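You operate a simulated robot arm through the tools that you are given. There is no shell and no other tool. Be economical: measure what you need, move in short steps, check, and stop when the job is done.

You are at the controls of a simulated two-armed robot. One attempt, no reset.

JOB
Bond the film on the gold plaque in the film press at HIGH.
Fine: switch on, plaque between the white lines, hold both big buttons till DONE shows, switch off; leave the silver plaque.

The check looks at the end state, three seconds after you hand in, the way a careful person would. Anything else that was tipped, shoved, dropped, spilled or broken makes it a failure.

ROBOT AND FRAMES
Two 6-joint arms with two-finger grippers on one trunk, on a base that drives. Base frame: it is fixed to the floor where the robot stands at the start and does not move with it; the origin is under the middle of the robot, x ahead of it, y to its left, z up. Units: cm, degrees, N and s.
The left shoulder is at the start at [7, 14.8, 144.1], the right one opposite. With the tool pointing down near the work surface each hand reaches from about 32 to 60 cm from the robot's upright axis, wherever it stands, measured 20 degrees to its own side. Places, roughly: gold plaque [75, 100, 75]; grey pad of the film press [60, 20, 80]; silver plaque [100, 125, 75]; teal knob [80, 30, 90]; white switch [60, 0, 90]. Payload 2.45 kg a hand.
The TCP of each hand is the grasp point between the finger pads, 3 cm short of the fingertips. In the tool frame z runs along the fingers and y along their closing line. Largest opening 10.6 cm; the body of the gripper starts 7.9 cm behind the TCP.
Orientation is that of the tool frame in the base frame, as a unit quaternion [x, y, z, w]. With the fingers straight down and closing along the base's y, the tool's x points along the base's -x, its y along +y and its z along -z.

CONTROLS
- The arms move only by the tool nudge_tool. It takes "left_steps", "right_steps" or both (then of equal length, played together; a hand with none holds still); each is a list of rows, each a list of 3 entries, a list of its own where there are three numbers: the finger opening in cm, from 0 to 10.6, then the shift along the tool's x, y, z in units of 50 mm (1.0 is 50 mm), then the turn, a rotation vector about the tool's x, y, z in units of 4 degrees (1.0 is 4 degrees). In form: [[gripper, [dx, dy, dz], [rx, ry, rz]], ...]. A call has 1 to 12 rows; each row shifts and turns the commanded pose from where the row before left it, along the tool's axes as they then stand. A call with a number of a shift or a turn outside -1 to 1 is refused whole. Each row takes 0.2 s and may step no farther than 5 cm and 8.6 degrees from the row before; otherwise, or with a gripper value out of range, the whole call is refused. Where a pose cannot be reached the arm comes as near as it can. A force on the tool above 40 N (or 10 N above the force at the start of the call, whichever is more), or a blocked arm, ends the call early, and 0.2 s more pass. Each finger travels about 7.2 cm/s and halts on what it meets, pressing with about 40 N; the grip force reading is that of the motor and also rises with nothing between the fingers. The clock runs only during rows and for 0.2 s after the last one: add rows that do not move to give the fingers time. The reply holds the time, the measured pose of the TCP, the force on the tool along the base axes, the opening and the grip force, in the units named above and with some noise, with the torque about the TCP (base axes, N m) and any sound that the robot's microphone picked up, and new pictures: "views" is both (left out), scene, wrist or none (wrist: the cameras of the hands that moved).
- Cameras (640 x 400 px; columns grow to the right, rows downward): "scene" is now at [12.49, 2.55, 164.87]; the picture's right is [0.31, -0.95, 0.00], its down [-0.74, -0.24, -0.63] and it looks along [0.60, 0.19, -0.77] (base axes); focal length 249 px, centre (320, 200). "left" rides on the left gripper at [7.6, 0.2, -10.6] in its tool frame; the picture's right is [-0.02, 1.00, 0.00], its down [-0.78, -0.02, -0.62] and it looks along [-0.62, -0.01, 0.78] (tool axes); focal length 247 px, centre (320, 200). "right" rides on the right gripper at [7.6, -0.2, -10.6] in its tool frame; the picture's right is [0.02, 1.00, 0.00], its down [-0.78, 0.02, -0.62] and it looks along [-0.62, 0.01, 0.78] (tool axes); focal length 247 px, centre (320, 200). There is no depth. A picture from a camera that has moved, and an enlarged one, comes with that camera's place and axes in the base frame and with its lens.
- lift_body(by): slides the trunk up (or, below 0, down) by that many cm; the arms and the scene camera ride with it, the base frame stays. It gives what a move gives, with no picture.
- steer(legs): drives the robot by 1 to 6 legs, each [ahead, left, turn to the left] in cm, cm and degrees, along the robot's own axes; the way and the turn of a leg run together, so that a leg with both is an arc; at most 150 cm and 180 degrees a leg. The arms and the cameras ride along, it lands a little off, and it stops where it bumps. It gives what a move gives, and a new picture of the scene camera.
- turn_head(pan, tilt): turns the head with the scene camera to pan (to the left, within 86 degrees either way) and tilt (down, from -29 to 69), counted from straight ahead of the robot. It gives what a move gives, and a new picture of the scene camera.
- zoom(camera, box): a new picture of the part [left, top, right, bottom] of that camera's present view, enlarged. No time passes.
- hand_in(): hands the job in; it is judged then, once.

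Go step by step. Nothing tells you exact positions but the pictures and the camera data: compare them with the known pose of the tool, close in by small moves and look again before you grip or let go. The budget is 120 turns and 260 pictures, counting those below and the enlarged ones. Unless the task says otherwise, let go and move clear before handing in, and close with one line.

The tools are called after "Call:" by a JSON object that holds its "api" and its "payload". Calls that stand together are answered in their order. nudge_tool: Moves the arms, as the interface text tells. Its arguments: {"type":"object","properties":{"left_steps":{"type":"array"},"right_steps":{"type":"array"},"views":{"type":"string","enum":["both","scene","wrist","none"]}},"required":[]} The other tools are called the same way: lift_body (by) slides the trunk up or down; steer (legs) drives the base; turn_head (pan, tilt) turns the head that bears the scene camera; zoom (camera, box) takes an enlarged picture of a part of a camera's view; hand_in () hands the job in.

At the start:

```text
time: 0.0
left_ee_pos: [49.11, 35.15, 108.35]
left_tcp_rot: [0.0, 1.0, 0.0, 0.0]
left_ft_force: [0.1, 0.1, -0.4]
left_wrist_torque: [0.0, 0.01, 0.01]
left_grip_width: 10.61
left_grasp_force: 0.1
right_ee_pos: [60.0, -6.95, 116.5]
right_tcp_rot: [0.0, 1.0, 0.0, 0.001]
right_ft_force: [-0.4, 0.2, 0.2]
right_wrist_torque: [-0.02, -0.02, 0.0]
right_grip_width: 10.59
right_grasp_force: 0.0
trunk travel left (down, up): [-91.4, 2.6]
robot x, y, heading: [0.0, -0.11, -0.1]
head pan, tilt: [17.9, 50.6]
```

scene: 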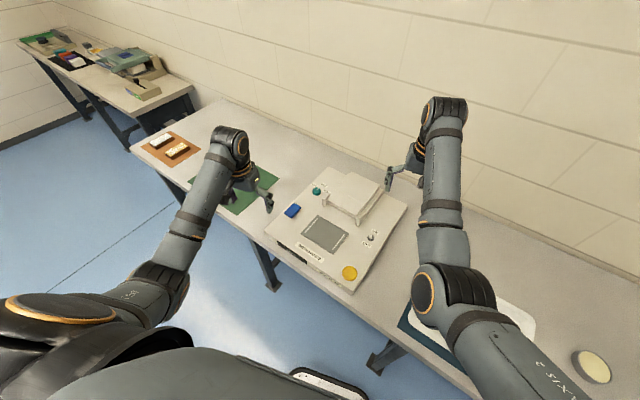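
right: 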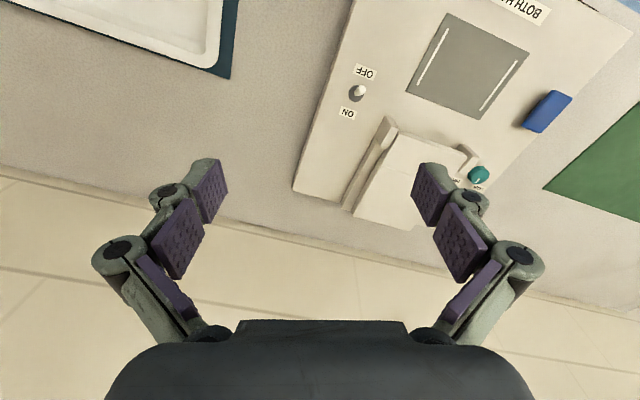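
left: 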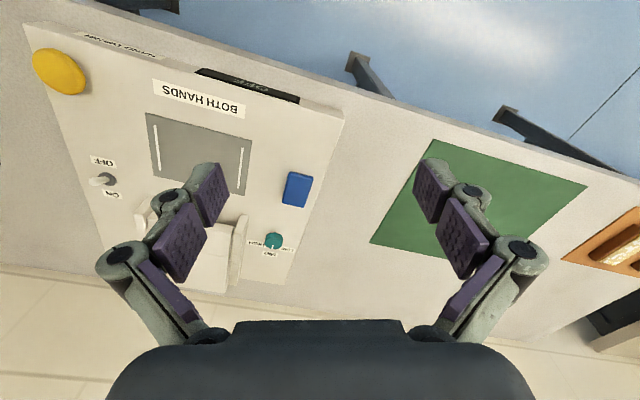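

I see the film press in front of me, with a yellow button on its right, a blue one on its left, a teal knob and an ON/OFF switch, and the plaques on an orange mat farther left. I'll enlarge these first.

Call:
{"api": "zoom", "payload": {"camera": "scene", "box": [260, 160, 420, 300]}}

Call:
{"api": "zoom", "payload": {"camera": "scene", "box": [120, 110, 280, 220]}}

Call:
{"api": "zoom", "payload": {"camera": "left", "box": [20, 20, 350, 290]}}

```text
2.86 times, centred on (340, 230) of scene
camera zoom: at [12.49, 2.55, 164.87], right [0.31, -0.95, 0.0], down [-0.74, -0.24, -0.63], along [0.6, 0.19, -0.77], focal length 712 px, centre (263, 114)
```

zoom: 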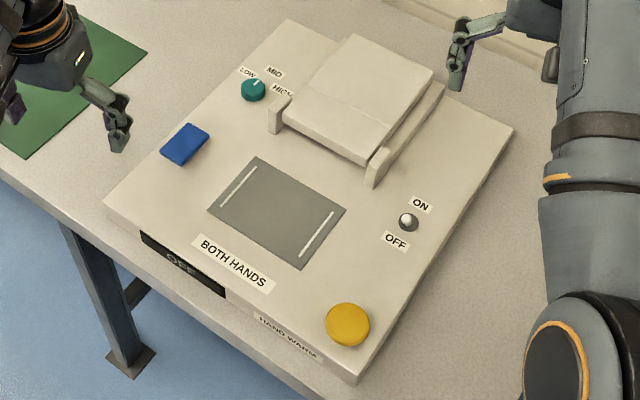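

```text
3.64 times, centred on (200, 165) of scene
camera zoom: at [12.49, 2.55, 164.87], right [0.31, -0.95, 0.0], down [-0.74, -0.24, -0.63], along [0.6, 0.19, -0.77], focal length 906 px, centre (756, 327)
```

zoom: 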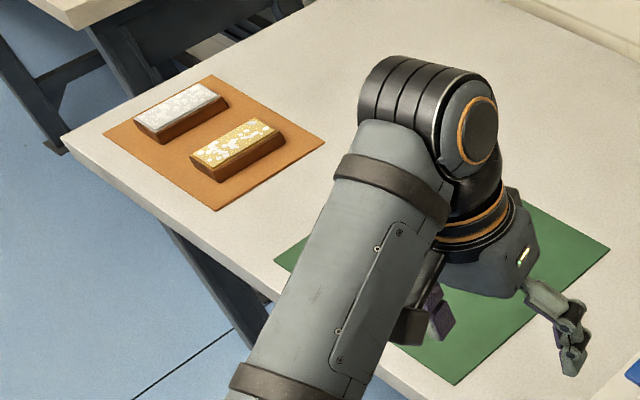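

```text
1.48 times, centred on (185, 155) of left
camera zoom: at [41.29, 35.42, 119.04], right [0.02, 1.0, 0.0], down [0.78, -0.02, 0.62], along [0.62, -0.01, -0.78], focal length 366 px, centre (520, 267)
```

zoom: 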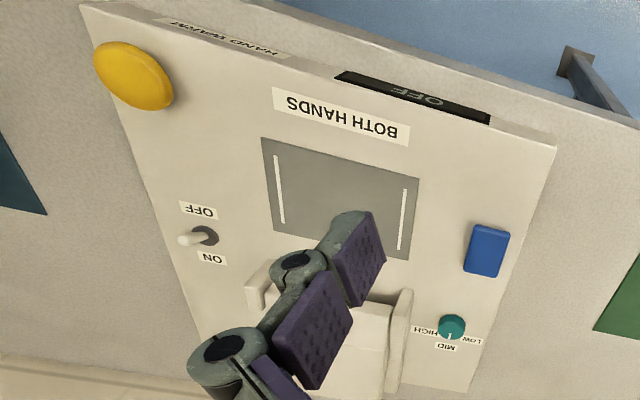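

The press is turned about 18° clockwise, with its pad near [60.8, 16, 84], yellow near [47.5, 3.5] and blue near [66, 31]. I'll square up to the table and drive left along it towards the plaques.

Call:
{"api": "steer", "payload": {"legs": [[0, 0, -18], [0, 34, 0]]}}

```text
time: 3.2
left_ee_pos: [67.78, 50.74, 108.54]
left_tcp_rot: [0.154, 0.988, 0.001, 0.001]
left_ft_force: [0.7, -0.6, 0.1]
left_wrist_torque: [0.02, -0.02, -0.02]
left_grip_width: 10.62
left_grasp_force: 0.0
right_ee_pos: [65.2, 7.27, 116.56]
right_tcp_rot: [0.154, 0.988, 0.002, 0.0]
right_ft_force: [0.3, -0.9, 0.4]
right_wrist_torque: [0.0, -0.01, 0.0]
right_grip_width: 10.64
right_grasp_force: 0.1
trunk travel left (down, up): [-91.4, 2.6]
robot x, y, heading: [10.92, 32.52, -17.5]
head pan, tilt: [17.9, 50.6]
camera scene: at [22.88, 30.85, 164.87], right [0.0, -1.0, 0.0], down [-0.77, 0.0, -0.63], along [0.63, 0.0, -0.77], focal length 249 px, centre (320, 200)
```

scene: 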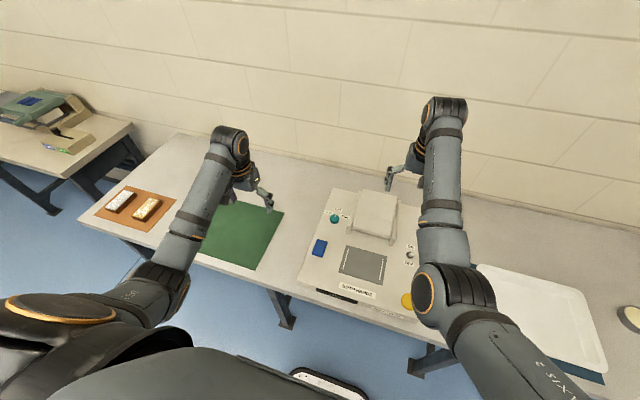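

I'm square with the press now. I'll aim the head at it and look at the knob and pointer closely.

Call:
{"api": "turn_head", "payload": {"pan": 0, "tilt": 52}}

Call:
{"api": "zoom", "payload": {"camera": "scene", "box": [220, 110, 420, 270]}}

Call:
{"api": "zoom", "payload": {"camera": "left", "box": [0, 0, 330, 320]}}

```text
time: 4.0
left_ee_pos: [67.84, 51.08, 108.33]
left_tcp_rot: [0.155, 0.988, -0.001, -0.001]
left_ft_force: [-0.4, 0.9, 0.9]
left_wrist_torque: [-0.01, 0.0, 0.0]
left_grip_width: 10.62
left_grasp_force: 0.1
right_ee_pos: [65.22, 7.47, 116.62]
right_tcp_rot: [0.154, 0.988, 0.0, 0.0]
right_ft_force: [0.3, 0.8, -0.4]
right_wrist_torque: [-0.04, 0.04, 0.02]
right_grip_width: 10.59
right_grasp_force: 0.1
trunk travel left (down, up): [-91.4, 2.6]
robot x, y, heading: [10.29, 32.62, -17.7]
head pan, tilt: [0.0, 52.0]
camera scene: at [22.51, 28.9, 164.68], right [-0.3, -0.95, 0.0], down [-0.75, 0.24, -0.62], along [0.59, -0.19, -0.79], focal length 249 px, centre (320, 200)
```

scene: 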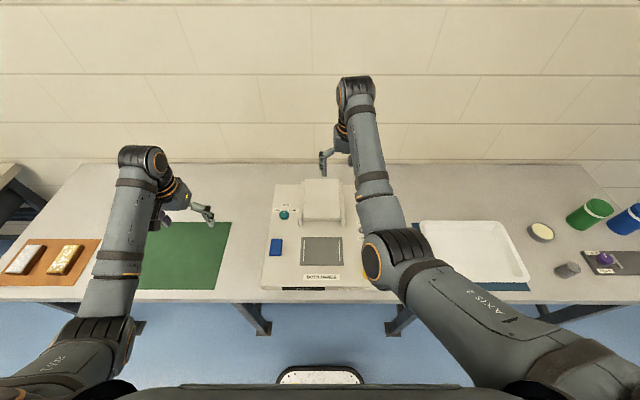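

```text
2.50 times, centred on (320, 190) of scene
camera zoom: at [22.51, 28.9, 164.68], right [-0.3, -0.95, 0.0], down [-0.75, 0.24, -0.62], along [0.59, -0.19, -0.79], focal length 623 px, centre (320, 225)
```

zoom: 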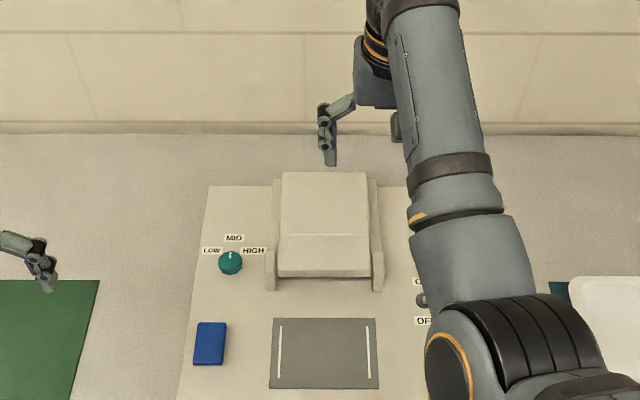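

```text
1.25 times, centred on (165, 160) of left
camera zoom: at [60.46, 53.6, 119.02], right [0.33, 0.95, 0.0], down [0.74, -0.25, 0.62], along [0.59, -0.2, -0.78], focal length 309 px, centre (514, 250)
```

zoom: 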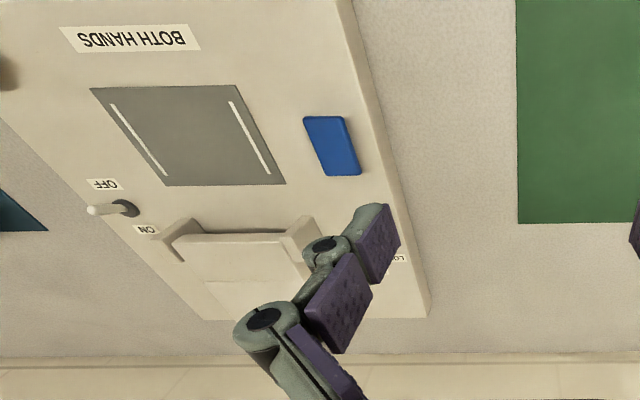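

The knob points at MID and has to go clockwise to HIGH. I'll drive in by 9 cm and bring the left hand over the knob, moving the right hand out of the camera's way.

Call:
{"api": "steer", "payload": {"legs": [[9, 0, 0]]}}

Call:
{"api": "nudge_tool", "payload": {"left_steps": [[5, [0.3, -1, 0], [0, 0, 0]], [5, [0.3, -1, 0], [0, 0, 0]], [5, [0, -0.5, 0], [0, 0, 0]], [5, [0, 0, 0], [0, 0, 0]]], "right_steps": [[2, [0.8, -0.6, 0], [0, 0, 0]], [2, [0.8, -0.6, 0], [0, 0, 0]], [2, [0.8, 0, 0], [0, 0, 0]], [0, [0.5, 0, 0], [0, 0, 0]]]}}

```text
time: 5.1
left_ee_pos: [75.76, 48.52, 108.63]
left_tcp_rot: [0.154, 0.988, -0.001, 0.001]
left_ft_force: [0.2, 0.2, -0.4]
left_wrist_torque: [-0.01, -0.06, 0.01]
left_grip_width: 10.58
left_grasp_force: 0.0
right_ee_pos: [73.29, 4.9, 116.96]
right_tcp_rot: [0.154, 0.988, 0.0, 0.002]
right_ft_force: [0.5, 0.3, 0.0]
right_wrist_torque: [-0.01, -0.03, -0.05]
right_grip_width: 10.63
right_grasp_force: 0.1
trunk travel left (down, up): [-91.4, 2.6]
robot x, y, heading: [18.51, 29.72, -17.8]
head pan, tilt: [0.0, 52.0]
camera scene: at [30.26, 26.3, 164.75], right [-0.3, -0.95, 0.0], down [-0.75, 0.24, -0.62], along [0.59, -0.19, -0.79], focal length 249 px, centre (320, 200)
```

scene: 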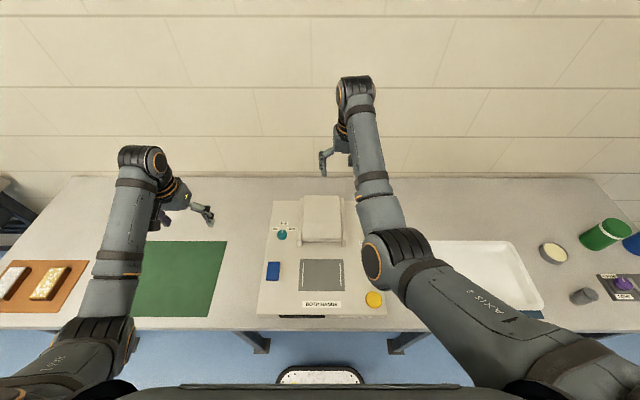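

```text
refused: row 1 steps farther than a row can; nothing moved
```

The step norm must stay at or below 5 cm, so I'll use smaller diagonal rows to bring the left hand above the knob and take the right hand back and aside.

Call:
{"api": "nudge_tool", "payload": {"left_steps": [[6, [-0.38, -0.84, 0], [0, 0, 0]], [6, [-0.38, -0.84, 0], [0, 0, 0]], [6, [-0.38, -0.84, 0], [0, 0, 0]], [6, [-0.38, -0.84, 0], [0, 0, 0]], [6, [-0.38, -0.84, 0], [0, 0, 0]]], "right_steps": [[2, [0.7, -0.6, 0], [0, 0, 0]], [2, [0.7, -0.6, 0], [0, 0, 0]], [2, [0.7, -0.3, 0], [0, 0, 0]], [0, [0.7, 0, 0], [0, 0, 0]], [0, [0.5, 0, 0], [0, 0, 0]]]}}

```text
time: 6.5
left_ee_pos: [79.14, 25.28, 108.42]
left_tcp_rot: [0.153, 0.988, 0.0, 0.0]
left_ft_force: [0.3, -0.2, -0.5]
left_wrist_torque: [0.0, 0.02, -0.01]
left_grip_width: 5.99
left_grasp_force: 0.1
right_ee_pos: [65.11, -3.37, 114.46]
right_tcp_rot: [0.176, 0.979, -0.07, 0.071]
right_ft_force: [-0.3, 0.4, -0.7]
right_wrist_torque: [0.02, 0.0, -0.01]
right_grip_width: 0.0
right_grasp_force: 29.0
right hand out of reach, approached as far as the arm can: row 1, 2, 3, 4, 5
trunk travel left (down, up): [-91.4, 2.6]
robot x, y, heading: [19.25, 29.89, -17.6]
head pan, tilt: [0.0, 52.0]
stopped in row 5 (right hand): the arm was blocked; the commanded pose is now the measured one
camera scene: at [30.97, 26.02, 164.68], right [-0.3, -0.95, 0.0], down [-0.75, 0.24, -0.62], along [0.59, -0.19, -0.79], focal length 249 px, centre (320, 200)
camera right: at [56.76, 0.71, 123.6], right [0.34, 0.93, -0.12], down [0.66, -0.15, 0.74], along [0.67, -0.32, -0.67], focal length 247 px, centre (320, 200)
camera left: at [71.79, 27.77, 119.14], right [0.32, 0.95, 0.0], down [0.74, -0.25, 0.62], along [0.59, -0.2, -0.78], focal length 247 px, centre (320, 200)
```

scene: 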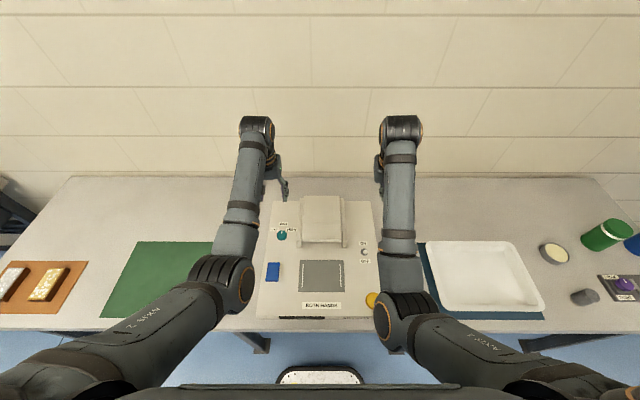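
right: 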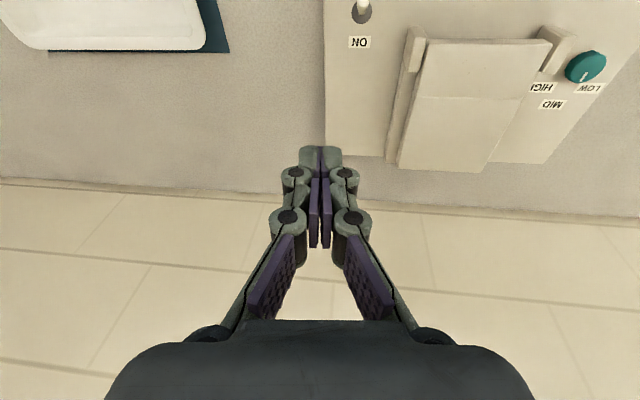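
left: 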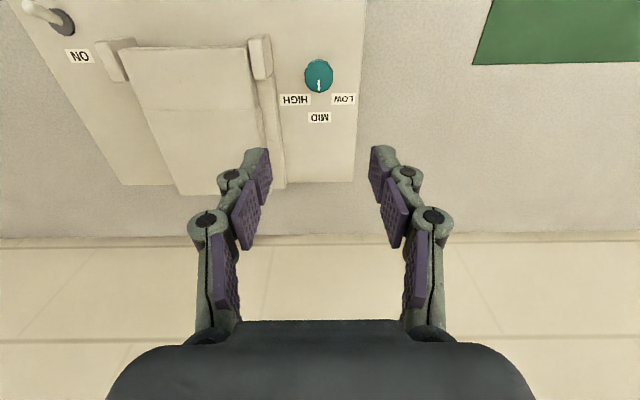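

The left hand is over the knob, which both cameras put near [78.5, 25.3, 86]. I'll turn the hand about +60° so its fingers clear the lid arm and the camera swings to the free side, and I'll also retract the right hand.

Call:
{"api": "nudge_tool", "payload": {"left_steps": [[6, [0, 0, 0], [0, 0, 1]], [6, [0, 0, 0], [0, 0, 1]], [6, [0, 0, 0], [0, 0, 1]], [6, [0, 0, 0], [0, 0, 1]], [6, [0, 0, 0], [0, 0, 1]], [6, [0, 0, 0], [0, 0, 1]], [6, [0, 0, 0], [0, 0, 1]], [6, [0, 0, 0], [0, 0, 1]], [6, [0, 0, 0], [0, 0, 1]], [6, [0, 0, 0], [0, 0, 1]], [6, [0, 0, 0], [0, 0, 1]], [6, [0, 0, 0], [0, 0, 1]]], "views": "none"}}

Call:
{"api": "nudge_tool", "payload": {"left_steps": [[6, [0, 0, 0], [0, 0, 1]], [6, [0, 0, 0], [0, 0, 1]], [6, [0, 0, 0], [0, 0, 1]], [6, [0, 0, 0.8], [0, 0, 0]], [6, [0, 0, 0.8], [0, 0, 0]], [6, [0, 0, 0.8], [0, 0, 0]], [6, [0, 0, 0], [0, 0, 0]]]}}

```text
time: 9.1
left_ee_pos: [79.0, 25.25, 108.5]
left_tcp_rot: [0.542, 0.841, 0.0, 0.0]
left_ft_force: [0.2, -0.1, 0.5]
left_wrist_torque: [-0.01, 0.0, -0.01]
left_grip_width: 6.01
left_grasp_force: 0.1
right_ee_pos: [64.97, -3.29, 114.23]
right_tcp_rot: [0.175, 0.98, -0.07, 0.07]
right_ft_force: [-0.5, -0.5, 0.1]
right_wrist_torque: [-0.01, 0.02, -0.01]
right_grip_width: 0.0
right_grasp_force: 28.3
trunk travel left (down, up): [-91.4, 2.6]
robot x, y, heading: [18.71, 29.48, -17.7]
head pan, tilt: [0.0, 52.0]
```

```text
time: 10.7
left_ee_pos: [79.1, 25.27, 96.45]
left_tcp_rot: [0.627, 0.779, 0.0, 0.0]
left_ft_force: [0.5, -0.6, 0.2]
left_wrist_torque: [0.03, 0.01, 0.04]
left_grip_width: 6.02
left_grasp_force: 0.1
right_ee_pos: [65.05, -3.26, 114.28]
right_tcp_rot: [0.176, 0.979, -0.071, 0.071]
right_ft_force: [-0.1, -0.2, -0.3]
right_wrist_torque: [-0.02, 0.02, -0.03]
right_grip_width: 0.0
right_grasp_force: 29.0
trunk travel left (down, up): [-91.4, 2.6]
robot x, y, heading: [18.55, 29.98, -17.7]
head pan, tilt: [0.0, 52.0]
camera scene: at [30.94, 26.09, 164.68], right [-0.3, -0.95, 0.0], down [-0.75, 0.24, -0.62], along [0.59, -0.19, -0.79], focal length 249 px, centre (320, 200)
camera left: at [77.54, 32.76, 107.11], right [0.98, 0.19, 0.0], down [0.15, -0.77, 0.62], along [0.12, -0.61, -0.78], focal length 247 px, centre (320, 200)
```

scene: 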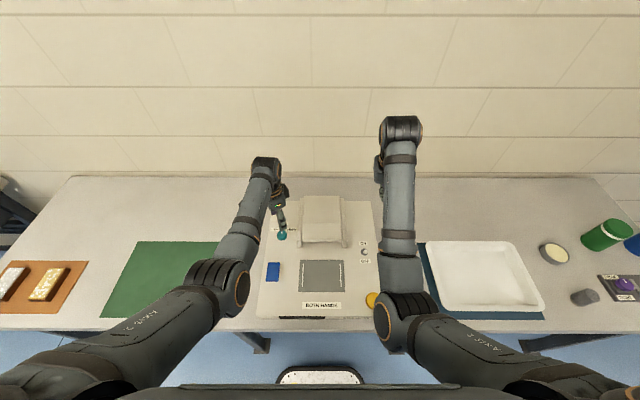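
left: 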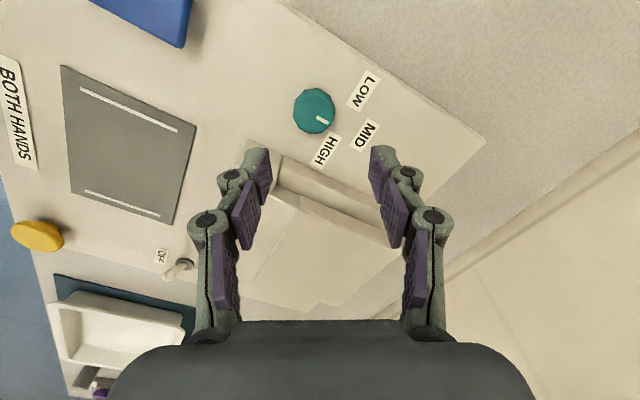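

The knob sits slightly to the low-x side of the grasp point. I'll check its pointer and height close up before going down.

Call:
{"api": "zoom", "payload": {"camera": "left", "box": [260, 60, 400, 180]}}

Call:
{"api": "nudge_tool", "payload": {"left_steps": [[6, [0.07, -0.13, 0.4], [0, 0, 0]], [6, [0, 0, 0.5], [0, 0, 0]], [6, [0, 0, 0.4], [0, 0, 0]], [6, [0, 0, 0], [0, 0, 0]]], "views": "wrist"}}

```text
3.33 times, centred on (330, 120) of left
camera zoom: at [77.54, 32.76, 107.11], right [0.98, 0.19, 0.0], down [0.15, -0.77, 0.62], along [0.12, -0.61, -0.78], focal length 823 px, centre (287, 467)
```

zoom: 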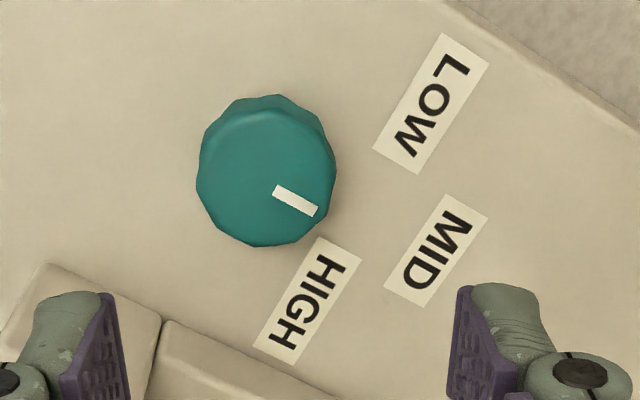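

```text
time: 11.7
left_ee_pos: [78.51, 25.42, 89.84]
left_tcp_rot: [0.628, 0.778, 0.0, 0.001]
left_ft_force: [0.5, -0.6, -0.4]
left_wrist_torque: [0.0, -0.02, 0.02]
left_grip_width: 6.01
left_grasp_force: 0.0
right_ee_pos: [64.96, -3.3, 114.5]
right_tcp_rot: [0.176, 0.979, -0.07, 0.071]
right_ft_force: [0.3, -0.1, -0.4]
right_wrist_torque: [-0.02, -0.02, -0.01]
right_grip_width: 0.01
right_grasp_force: 28.7
trunk travel left (down, up): [-91.4, 2.6]
robot x, y, heading: [19.11, 29.68, -17.5]
head pan, tilt: [0.0, 52.0]
camera left: at [76.89, 33.04, 100.62], right [0.98, 0.19, 0.0], down [0.15, -0.77, 0.62], along [0.12, -0.61, -0.78], focal length 247 px, centre (320, 200)
```

left: 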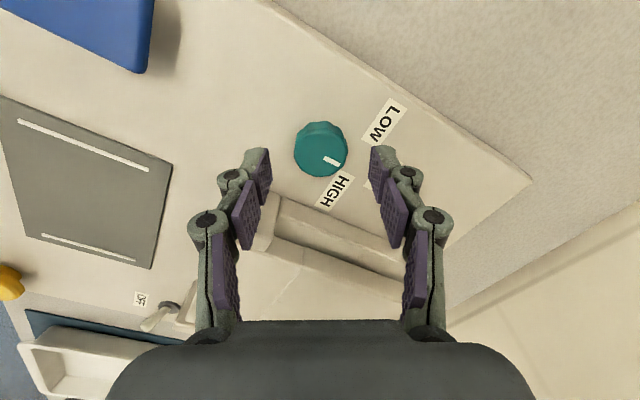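

The knob is centred between the fingers, so I'll go down 2.5 cm and close.

Call:
{"api": "nudge_tool", "payload": {"left_steps": [[6, [0, 0, 0.25], [0, 0, 0]], [6, [0, 0, 0.2], [0, 0, 0]], [6, [0, 0, 0], [0, 0, 0]]], "views": "wrist"}}

```text
time: 12.4
left_ee_pos: [78.45, 25.53, 87.72]
left_tcp_rot: [0.627, 0.779, -0.001, 0.0]
left_ft_force: [0.8, -0.2, 0.0]
left_wrist_torque: [-0.01, 0.01, -0.01]
left_grip_width: 5.99
left_grasp_force: 0.0
right_ee_pos: [64.97, -3.25, 114.36]
right_tcp_rot: [0.176, 0.979, -0.071, 0.071]
right_ft_force: [0.5, 0.5, 0.7]
right_wrist_torque: [0.01, -0.01, 0.01]
right_grip_width: 0.0
right_grasp_force: 28.9
trunk travel left (down, up): [-91.4, 2.6]
robot x, y, heading: [18.97, 29.66, -17.7]
head pan, tilt: [0.0, 52.0]
camera left: at [76.86, 33.08, 98.43], right [0.98, 0.19, 0.0], down [0.15, -0.77, 0.62], along [0.12, -0.61, -0.78], focal length 247 px, centre (320, 200)
```

left: 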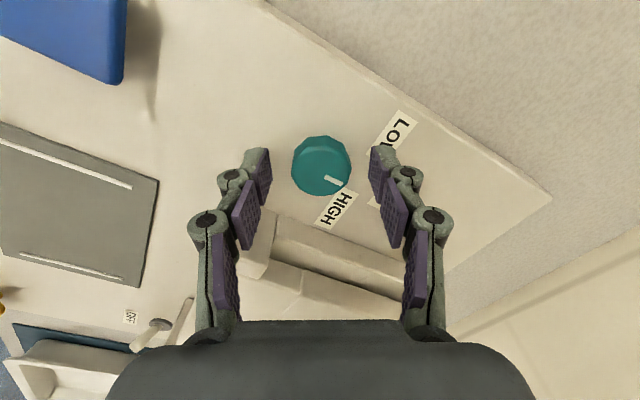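

The fingers straddle the knob with the tips about 0.8 cm below its top. I'll go 0.5 cm lower, then close.

Call:
{"api": "nudge_tool", "payload": {"left_steps": [[6, [0, 0, 0.1], [0, 0, 0]], [4.5, [0, 0, 0], [0, 0, 0]], [3.4, [0, 0, 0], [0, 0, 0]], [2.5, [0, 0, 0], [0, 0, 0]], [2.5, [0, 0, 0], [0, 0, 0]]], "views": "wrist"}}

```text
time: 13.7
left_ee_pos: [78.52, 25.68, 87.48]
left_tcp_rot: [0.627, 0.779, 0.001, 0.001]
left_ft_force: [9.0, 2.3, 5.6]
left_wrist_torque: [0.33, -0.28, 0.04]
left_grip_width: 3.51
left_grasp_force: 45.3
left hand out of reach, approached as far as the arm can: row 1
right_ee_pos: [65.22, -3.23, 114.27]
right_tcp_rot: [0.176, 0.979, -0.071, 0.07]
right_ft_force: [-0.2, 0.5, 0.1]
right_wrist_torque: [0.04, -0.01, -0.01]
right_grip_width: 0.0
right_grasp_force: 28.6
trunk travel left (down, up): [-91.4, 2.6]
robot x, y, heading: [18.75, 29.79, -17.5]
head pan, tilt: [0.0, 52.0]
camera left: at [76.85, 33.26, 98.18], right [0.98, 0.19, 0.0], down [0.15, -0.77, 0.62], along [0.12, -0.61, -0.78], focal length 247 px, centre (320, 200)
```

left: 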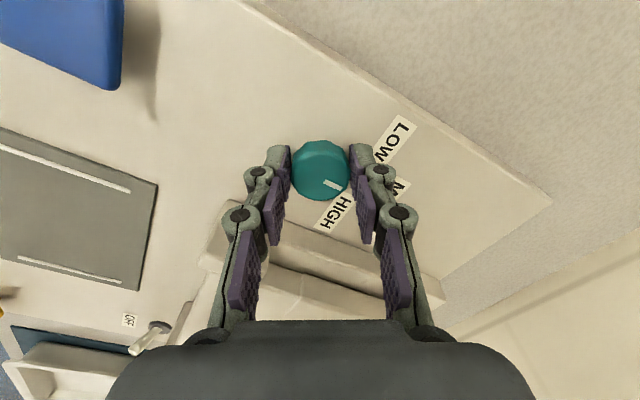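

The knob is gripped at 3.5 cm, and I'll turn it clockwise.

Call:
{"api": "nudge_tool", "payload": {"left_steps": [[2.5, [0, 0, 0], [0, 0, 1]], [2.5, [0, 0, 0], [0, 0, 1]], [2.5, [0, 0, 0], [0, 0, 1]], [2.5, [0, 0, 0], [0, 0, 1]], [2.5, [0, 0, 0], [0, 0, 1]], [2.5, [0, 0, 0], [0, 0, 1]], [2.5, [0, 0, 0], [0, 0, 1]], [2.5, [0, 0, 0], [0, 0, 1]]], "views": "wrist"}}

```text
time: 15.4
left_ee_pos: [78.63, 25.71, 87.52]
left_tcp_rot: [0.818, 0.575, 0.001, 0.002]
left_ft_force: [27.1, 4.2, 12.4]
left_wrist_torque: [-0.14, -0.4, 0.11]
left_grip_width: 3.5
left_grasp_force: 45.1
right_ee_pos: [65.37, -3.21, 114.27]
right_tcp_rot: [0.175, 0.98, -0.071, 0.069]
right_ft_force: [-0.2, 0.2, 0.5]
right_wrist_torque: [0.01, -0.01, -0.04]
right_grip_width: 0.0
right_grasp_force: 28.8
trunk travel left (down, up): [-91.4, 2.6]
robot x, y, heading: [18.77, 29.54, -17.6]
head pan, tilt: [0.0, 52.0]
camera left: at [81.26, 32.92, 98.17], right [0.93, -0.36, 0.01], down [-0.28, -0.73, 0.62], along [-0.22, -0.58, -0.78], focal length 247 px, centre (320, 200)
```

left: 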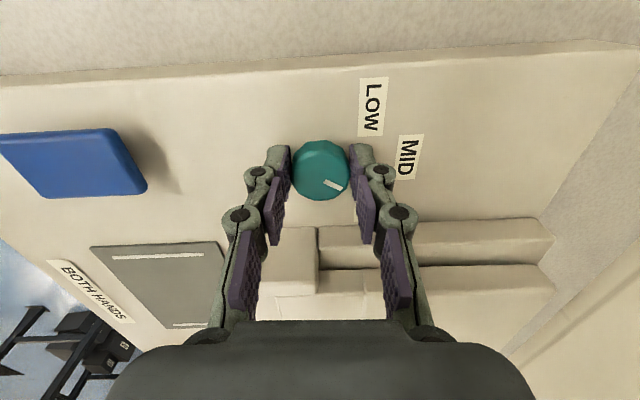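

The knob has turned about 32°, and side load is building. I'll ease the hand that way and keep turning.

Call:
{"api": "nudge_tool", "payload": {"left_steps": [[2.5, [0.03, 0.05, 0], [0, 0, 0]], [2.5, [0, 0, 0], [0, 0, 1]], [2.5, [0, 0, 0], [0, 0, 1]], [2.5, [0, 0, 0], [0, 0, 1]], [2.5, [0, 0, 0], [0, 0, 1]]], "views": "wrist"}}

```text
time: 16.6
left_ee_pos: [78.84, 25.75, 87.53]
left_tcp_rot: [0.89, 0.457, 0.001, 0.002]
left_ft_force: [22.5, 0.3, 13.7]
left_wrist_torque: [-0.83, 0.09, 0.05]
left_grip_width: 3.51
left_grasp_force: 44.4
right_ee_pos: [65.41, -3.23, 114.19]
right_tcp_rot: [0.175, 0.979, -0.072, 0.07]
right_ft_force: [0.5, 0.3, -1.2]
right_wrist_torque: [0.01, -0.02, 0.01]
right_grip_width: 0.02
right_grasp_force: 28.3
trunk travel left (down, up): [-91.4, 2.6]
robot x, y, heading: [18.66, 29.87, -17.8]
head pan, tilt: [0.0, 52.0]
camera left: at [83.25, 31.83, 98.18], right [0.8, -0.6, 0.0], down [-0.47, -0.62, 0.62], along [-0.37, -0.5, -0.78], focal length 247 px, centre (320, 200)
```

left: 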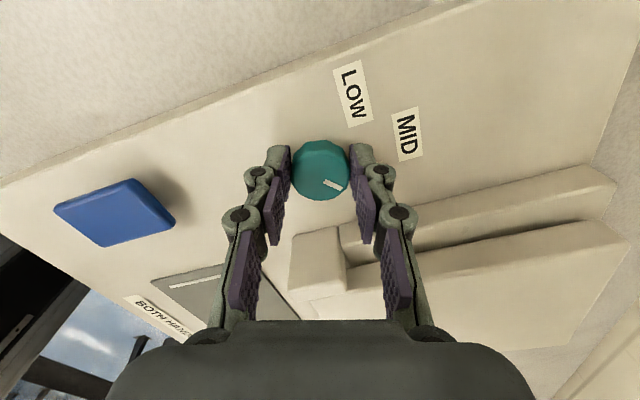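

It has turned about 48°. The label spacing suggests roughly 50°, so I'll release, rise and check the pointer.

Call:
{"api": "nudge_tool", "payload": {"left_steps": [[4, [0, 0, 0], [0, 0, 0]], [6, [0, 0, 0], [0, 0, 0]], [6, [0, 0, -0.6], [0, 0, 0]], [6, [0, 0, -0.8], [0, 0, 0]], [6, [0, 0, 0], [0, 0, 0]]], "views": "none"}}

Call:
{"api": "zoom", "payload": {"camera": "left", "box": [240, 60, 420, 180]}}

```text
time: 17.9
left_ee_pos: [78.53, 25.87, 94.38]
left_tcp_rot: [0.89, 0.457, -0.001, 0.0]
left_ft_force: [0.1, -0.4, 0.1]
left_wrist_torque: [-0.03, 0.05, 0.03]
left_grip_width: 6.0
left_grasp_force: 0.1
right_ee_pos: [65.17, -3.24, 114.33]
right_tcp_rot: [0.176, 0.979, -0.071, 0.069]
right_ft_force: [-0.6, 0.5, -0.2]
right_wrist_torque: [0.0, 0.01, 0.0]
right_grip_width: 0.0
right_grasp_force: 28.8
trunk travel left (down, up): [-91.4, 2.6]
robot x, y, heading: [19.02, 29.46, -17.6]
head pan, tilt: [0.0, 52.0]
```

```text
3.33 times, centred on (330, 120) of left
camera zoom: at [83.01, 32.01, 105.03], right [0.8, -0.6, 0.0], down [-0.47, -0.63, 0.62], along [-0.37, -0.5, -0.78], focal length 823 px, centre (287, 467)
```

zoom: 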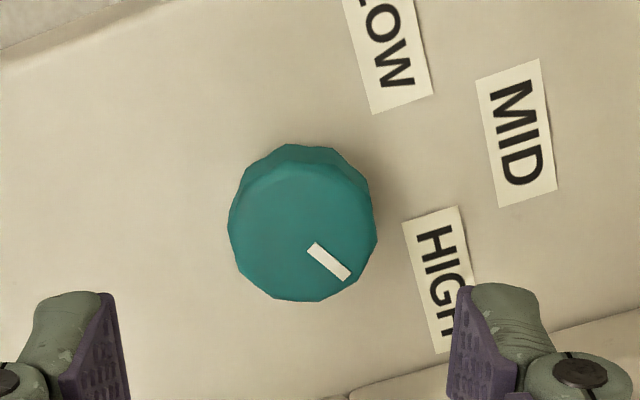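

On release the knob snapped to its HIGH detent, with the pointer about 62° clockwise, beside the HIGH label. Next I'll bring the right hand, closed and upright, to the front of the switch lever while the left hand unwinds and rises.

Call:
{"api": "nudge_tool", "payload": {"left_steps": [[6, [0, 0, -0.9], [0, 0, 0]], [6, [0, 0, -0.9], [0, 0, -1]], [6, [0, 0, 0], [0, 0, -1]], [6, [0, 0, 0], [0, 0, -1]], [6, [0, 0, 0], [0, 0, -1]], [6, [0, 0, 0], [0, 0, -1]], [6, [0, 0, 0], [0, 0, -1]], [6, [0, 0, 0], [0, 0, -1]]], "right_steps": [[0, [0, 0, 0.5], [-0.57, 0.77, -0.22]], [0, [0, 0, 0.5], [-0.57, 0.77, -0.22]], [0, [0, 0, 0.5], [-0.57, 0.77, -0.22]], [0, [0.37, 0.08, 0.5], [0, 0, 0]], [0, [0.37, 0.08, 0.5], [0, 0, 0]], [0, [0.37, 0.08, 0.5], [0, 0, 0]], [0, [0.37, 0.08, 0.4], [0, 0, 0]], [0, [0, 0, 0], [0, 0, 0]]]}}

Call:
{"api": "zoom", "payload": {"camera": "scene", "box": [240, 190, 400, 310]}}

```text
time: 19.6
left_ee_pos: [78.5, 25.65, 103.55]
left_tcp_rot: [0.752, 0.659, 0.001, 0.0]
left_ft_force: [0.2, -0.2, 0.6]
left_wrist_torque: [0.0, -0.01, 0.01]
left_grip_width: 5.98
left_grasp_force: 0.1
right_ee_pos: [59.07, -0.18, 97.22]
right_tcp_rot: [0.153, 0.988, 0.002, 0.0]
right_ft_force: [-0.1, -0.6, -0.5]
right_wrist_torque: [0.01, 0.01, 0.02]
right_grip_width: 0.01
right_grasp_force: 28.9
trunk travel left (down, up): [-91.4, 2.6]
robot x, y, heading: [18.57, 29.95, -17.6]
head pan, tilt: [0.0, 52.0]
camera scene: at [30.97, 26.08, 164.68], right [-0.3, -0.95, 0.0], down [-0.75, 0.24, -0.62], along [0.59, -0.19, -0.79], focal length 249 px, centre (320, 200)
camera right: at [51.85, 1.93, 107.95], right [0.28, 0.96, 0.01], down [0.75, -0.22, 0.62], along [0.6, -0.17, -0.78], focal length 247 px, centre (320, 200)
camera left: at [79.53, 33.34, 114.11], right [0.99, -0.15, 0.0], down [-0.12, -0.77, 0.62], along [-0.1, -0.61, -0.78], focal length 247 px, centre (320, 200)
```

scene: 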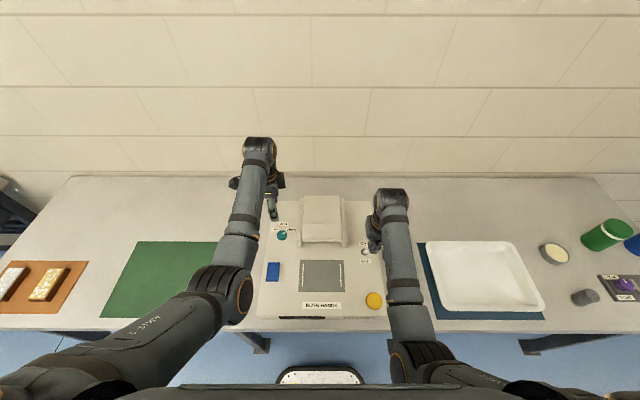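
right: 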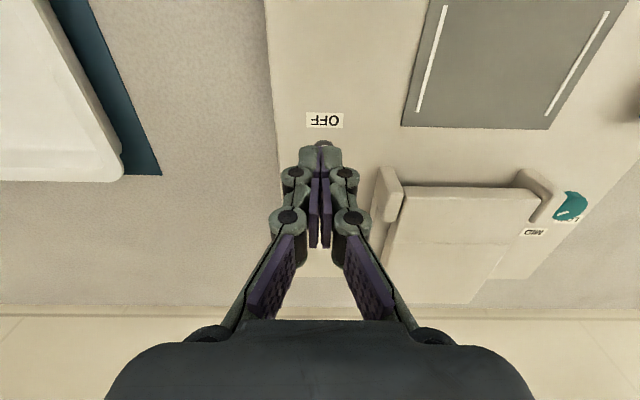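
left: 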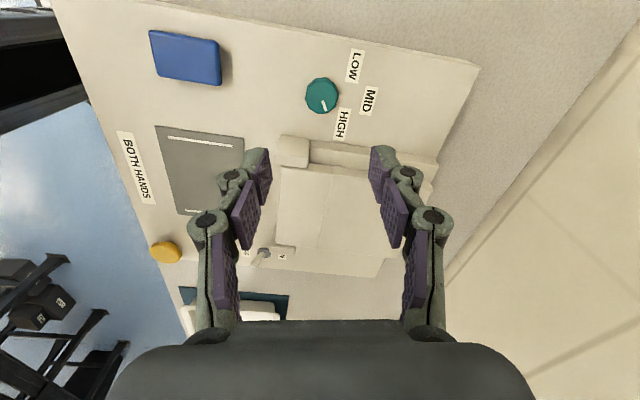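

```text
3.33 times, centred on (320, 250) of scene
camera zoom: at [30.97, 26.08, 164.68], right [-0.3, -0.95, 0.0], down [-0.75, 0.24, -0.62], along [0.59, -0.19, -0.79], focal length 831 px, centre (320, 33)
```

zoom: 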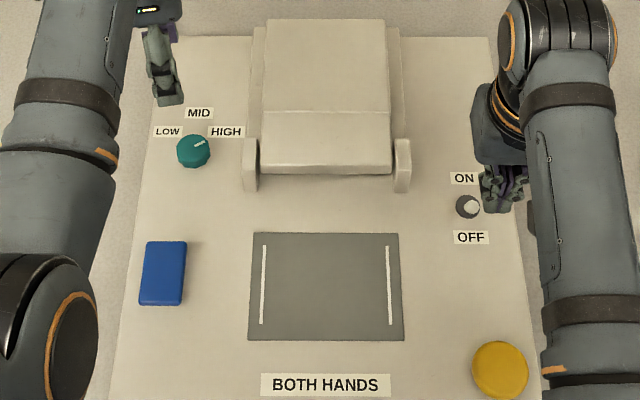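

The knob reads HIGH. The switch base is near [64, -1] with its lever leaning towards me (OFF). I'll lower the right hand in front of it.

Call:
{"api": "nudge_tool", "payload": {"right_steps": [[0, [0.1, 0.14, 0.5], [0, 0, 0]], [0, [0, 0, 0.8], [0, 0, 0]], [0, [0, 0, 0.4], [0, 0, 0]], [0, [0, 0, 0], [0, 0, 0]]], "views": "wrist"}}

Call:
{"api": "zoom", "payload": {"camera": "left", "box": [160, 200, 300, 320]}}

Call:
{"api": "zoom", "payload": {"camera": "scene", "box": [330, 210, 400, 270]}}

```text
time: 20.6
left_ee_pos: [78.47, 25.92, 103.46]
left_tcp_rot: [0.753, 0.658, 0.001, 0.0]
left_ft_force: [0.2, 0.6, 0.2]
left_wrist_torque: [-0.01, 0.0, 0.01]
left_grip_width: 5.98
left_grasp_force: 0.0
right_ee_pos: [58.9, 0.89, 88.98]
right_tcp_rot: [0.153, 0.988, 0.002, 0.0]
right_ft_force: [0.0, 0.3, -0.5]
right_wrist_torque: [-0.03, 0.01, 0.0]
right_grip_width: 0.0
right_grasp_force: 29.3
trunk travel left (down, up): [-91.4, 2.6]
robot x, y, heading: [18.86, 29.62, -17.5]
head pan, tilt: [0.0, 52.0]
camera right: at [51.66, 2.89, 99.6], right [0.28, 0.96, 0.01], down [0.75, -0.22, 0.62], along [0.6, -0.17, -0.78], focal length 247 px, centre (320, 200)
```

right: 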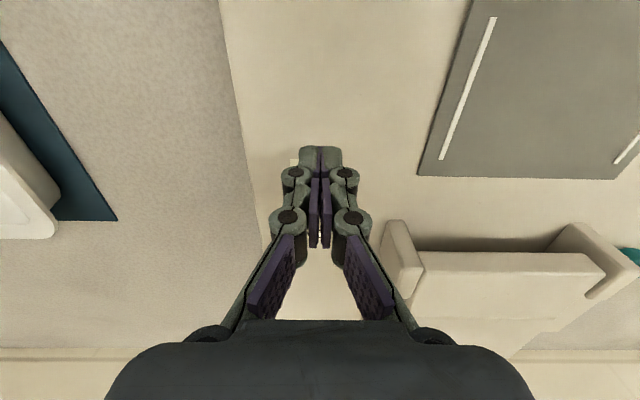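

```text
3.33 times, centred on (230, 260) of left
camera zoom: at [79.51, 33.4, 114.13], right [0.99, -0.15, 0.0], down [-0.12, -0.77, 0.62], along [-0.1, -0.61, -0.78], focal length 823 px, centre (620, 0)
```

zoom: 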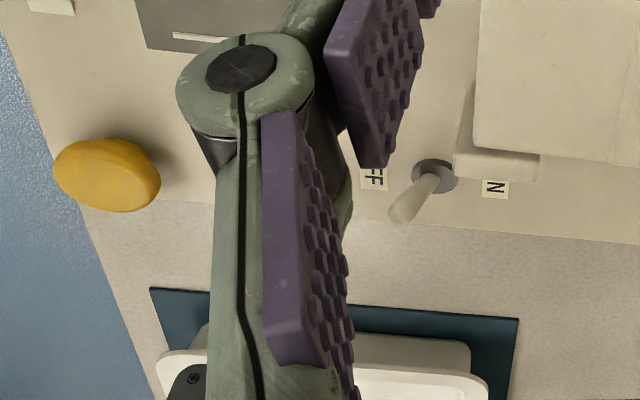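

```text
6.67 times, centred on (365, 240) of scene
camera zoom: at [30.91, 26.17, 164.69], right [-0.3, -0.95, 0.0], down [-0.75, 0.24, -0.62], along [0.59, -0.19, -0.79], focal length 1662 px, centre (20, -67)
```

zoom: 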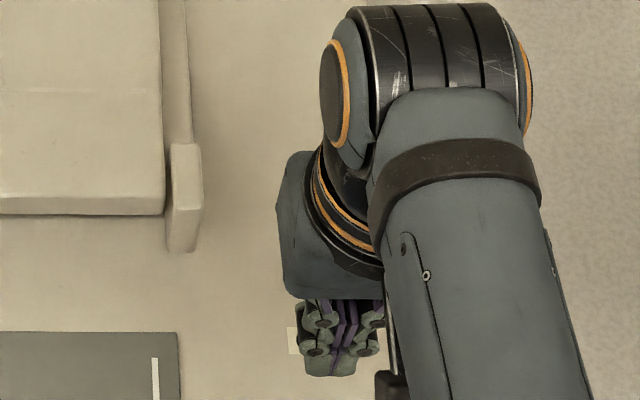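

The lever tip is at about [62, -0.8, 86.7] and leans to OFF, about 1.7 cm ahead of my closed fingers. I'll lower 1 cm and push back towards ON.

Call:
{"api": "nudge_tool", "payload": {"right_steps": [[0, [0, -0.08, 0.18], [0, 0, 0]], [0, [-0.25, 0, 0], [0, 0, 0]], [0, [-0.25, 0, 0], [0, 0, 0]], [0, [-0.2, 0, 0], [0, 0, 0]], [0, [-0.2, 0, 0], [0, 0, 0]], [0, [-0.1, 0, 0], [0, 0, 0]]], "views": "wrist"}}

Call:
{"api": "zoom", "payload": {"camera": "left", "box": [160, 200, 300, 320]}}

```text
time: 22.1
left_ee_pos: [78.09, 25.76, 103.68]
left_tcp_rot: [0.753, 0.658, 0.001, 0.001]
left_ft_force: [0.0, 0.5, 0.2]
left_wrist_torque: [-0.01, 0.03, 0.0]
left_grip_width: 5.97
left_grasp_force: 0.2
right_ee_pos: [62.76, -0.78, 88.02]
right_tcp_rot: [0.154, 0.988, 0.004, -0.003]
right_ft_force: [-26.4, 7.3, 1.4]
right_wrist_torque: [0.2, 0.68, 0.03]
right_grip_width: 0.61
right_grasp_force: 28.8
trunk travel left (down, up): [-91.4, 2.6]
robot x, y, heading: [18.8, 29.66, -17.6]
head pan, tilt: [0.0, 52.0]
camera right: at [55.5, 1.2, 98.71], right [0.28, 0.96, 0.01], down [0.76, -0.23, 0.62], along [0.59, -0.17, -0.79], focal length 247 px, centre (320, 200)
```

right: 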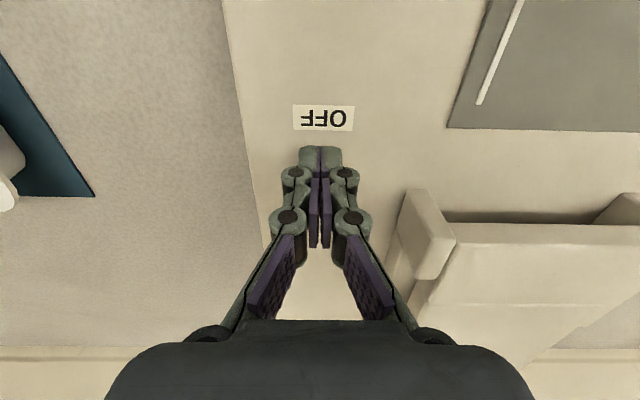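

```text
3.33 times, centred on (230, 260) of left
camera zoom: at [79.07, 33.48, 114.36], right [0.99, -0.16, 0.0], down [-0.12, -0.77, 0.62], along [-0.09, -0.61, -0.78], focal length 823 px, centre (620, 0)
```

zoom: 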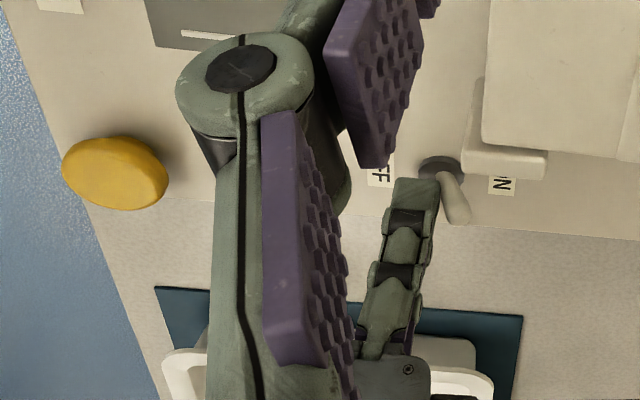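

The lever has flipped to ON. I'll back off, raise both hands and check the display.

Call:
{"api": "nudge_tool", "payload": {"right_steps": [[0, [0.4, 0, 0], [0, 0, 0]], [0, [0.3, 0, -0.5], [0, 0, 0]], [0, [0, 0, -0.9], [0, 0, 0]], [0, [0, 0, -0.9], [0, 0, 0]], [0, [0, 0, -0.9], [0, 0, 0]], [0, [0, 0, 0], [0, 0, 0]], [0, [0, 0, 0], [0, 0, 0]], [0, [0, 0, 0], [0, 0, 0]]], "left_steps": [[6, [0, 0, -0.5], [0, 0, -1]], [6, [0, 0, -0.5], [0, 0, -1]], [6, [0, 0, 0], [0, 0, -1]], [6, [0, 0, 0], [0, 0, -1]], [6, [0, 0, 0], [0, 0, -1]], [6, [0, 0, 0], [0, 0, -1]], [6, [0, 0, 0], [0, 0, -1]], [6, [0, 0, 0], [0, 0, -1]]], "views": "scene"}}

Call:
{"api": "zoom", "payload": {"camera": "scene", "box": [240, 210, 400, 330]}}

```text
time: 23.9
left_ee_pos: [78.44, 25.89, 108.52]
left_tcp_rot: [0.542, 0.841, 0.0, 0.0]
left_ft_force: [0.7, 0.2, -1.0]
left_wrist_torque: [-0.01, 0.0, -0.02]
left_grip_width: 5.99
left_grasp_force: 0.1
right_ee_pos: [60.11, -0.2, 104.19]
right_tcp_rot: [0.154, 0.988, 0.001, -0.001]
right_ft_force: [0.6, 0.4, 0.0]
right_wrist_torque: [0.03, 0.02, 0.02]
right_grip_width: 0.0
right_grasp_force: 28.4
trunk travel left (down, up): [-91.4, 2.6]
robot x, y, heading: [18.99, 29.91, -18.0]
head pan, tilt: [0.0, 52.0]
camera scene: at [30.92, 26.13, 164.69], right [-0.3, -0.95, 0.0], down [-0.75, 0.24, -0.62], along [0.59, -0.19, -0.79], focal length 249 px, centre (320, 200)
```

scene: 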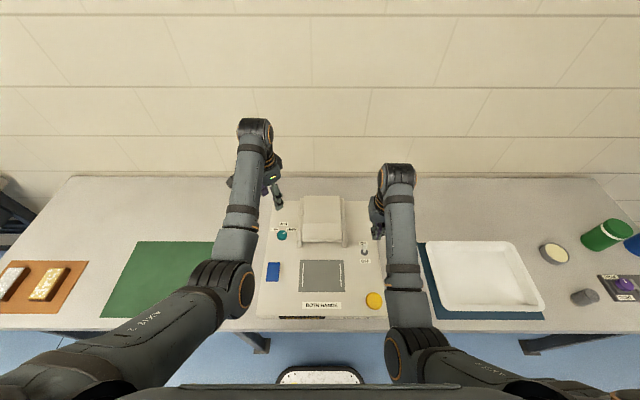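

```text
3.33 times, centred on (320, 270) of scene
camera zoom: at [30.92, 26.13, 164.69], right [-0.3, -0.95, 0.0], down [-0.75, 0.24, -0.62], along [0.59, -0.19, -0.79], focal length 831 px, centre (320, -33)
```

zoom: 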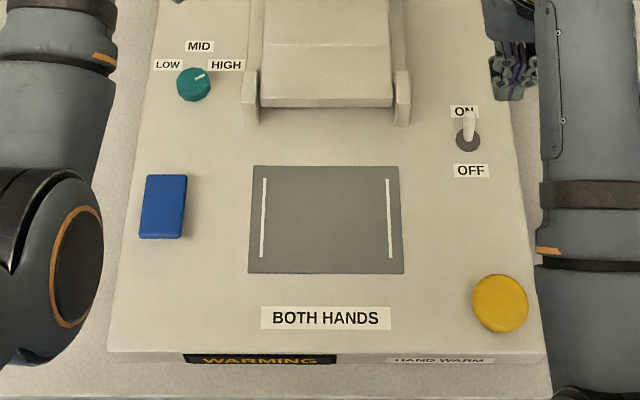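

The switch is on and the display reads WARMING. The gold plaque is about 96 cm left along the table, so I'll drive there to pick it with the left hand.

Call:
{"api": "steer", "payload": {"legs": [[0, 80, 0]]}}

Call:
{"api": "turn_head", "payload": {"pan": 20, "tilt": 60}}

```text
time: 28.1
left_ee_pos: [102.67, 101.28, 108.43]
left_tcp_rot: [0.543, 0.839, 0.0, 0.0]
left_ft_force: [0.7, 0.0, 0.2]
left_wrist_torque: [0.01, 0.0, -0.01]
left_grip_width: 6.01
left_grasp_force: 0.1
right_ee_pos: [84.04, 75.31, 104.25]
right_tcp_rot: [0.154, 0.988, 0.002, 0.0]
right_ft_force: [-0.5, 0.2, 0.1]
right_wrist_torque: [-0.01, 0.01, -0.01]
right_grip_width: 0.01
right_grasp_force: 28.8
trunk travel left (down, up): [-91.4, 2.6]
robot x, y, heading: [43.19, 105.57, -17.5]
head pan, tilt: [0.0, 52.0]
camera scene: at [55.05, 101.69, 164.68], right [-0.3, -0.95, 0.0], down [-0.75, 0.24, -0.62], along [0.59, -0.19, -0.79], focal length 249 px, centre (320, 200)
```

scene: 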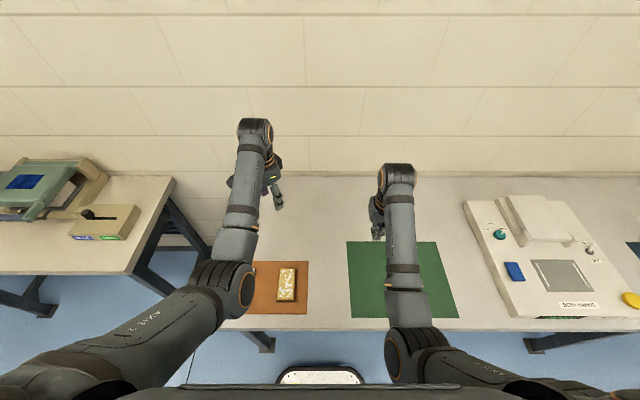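

```text
time: 28.9
left_ee_pos: [102.63, 101.3, 108.46]
left_tcp_rot: [0.543, 0.84, 0.001, 0.0]
left_ft_force: [0.2, 0.4, 0.2]
left_wrist_torque: [0.0, 0.02, -0.03]
left_grip_width: 6.01
left_grasp_force: 0.1
right_ee_pos: [84.16, 75.31, 104.25]
right_tcp_rot: [0.155, 0.988, 0.0, -0.001]
right_ft_force: [0.4, 0.7, 0.1]
right_wrist_torque: [0.0, 0.0, -0.02]
right_grip_width: 0.0
right_grasp_force: 28.6
trunk travel left (down, up): [-91.4, 2.6]
robot x, y, heading: [42.91, 105.34, -17.8]
head pan, tilt: [20.0, 60.0]
camera scene: at [54.6, 104.38, 163.69], right [0.04, -1.0, 0.0], down [-0.87, -0.03, -0.5], along [0.5, 0.02, -0.87], focal length 249 px, centre (320, 200)
```

scene: 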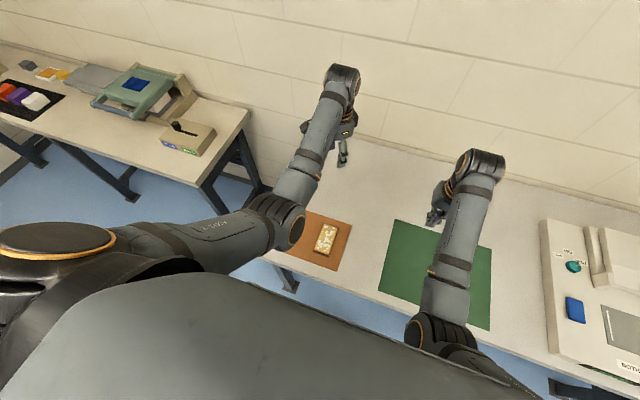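

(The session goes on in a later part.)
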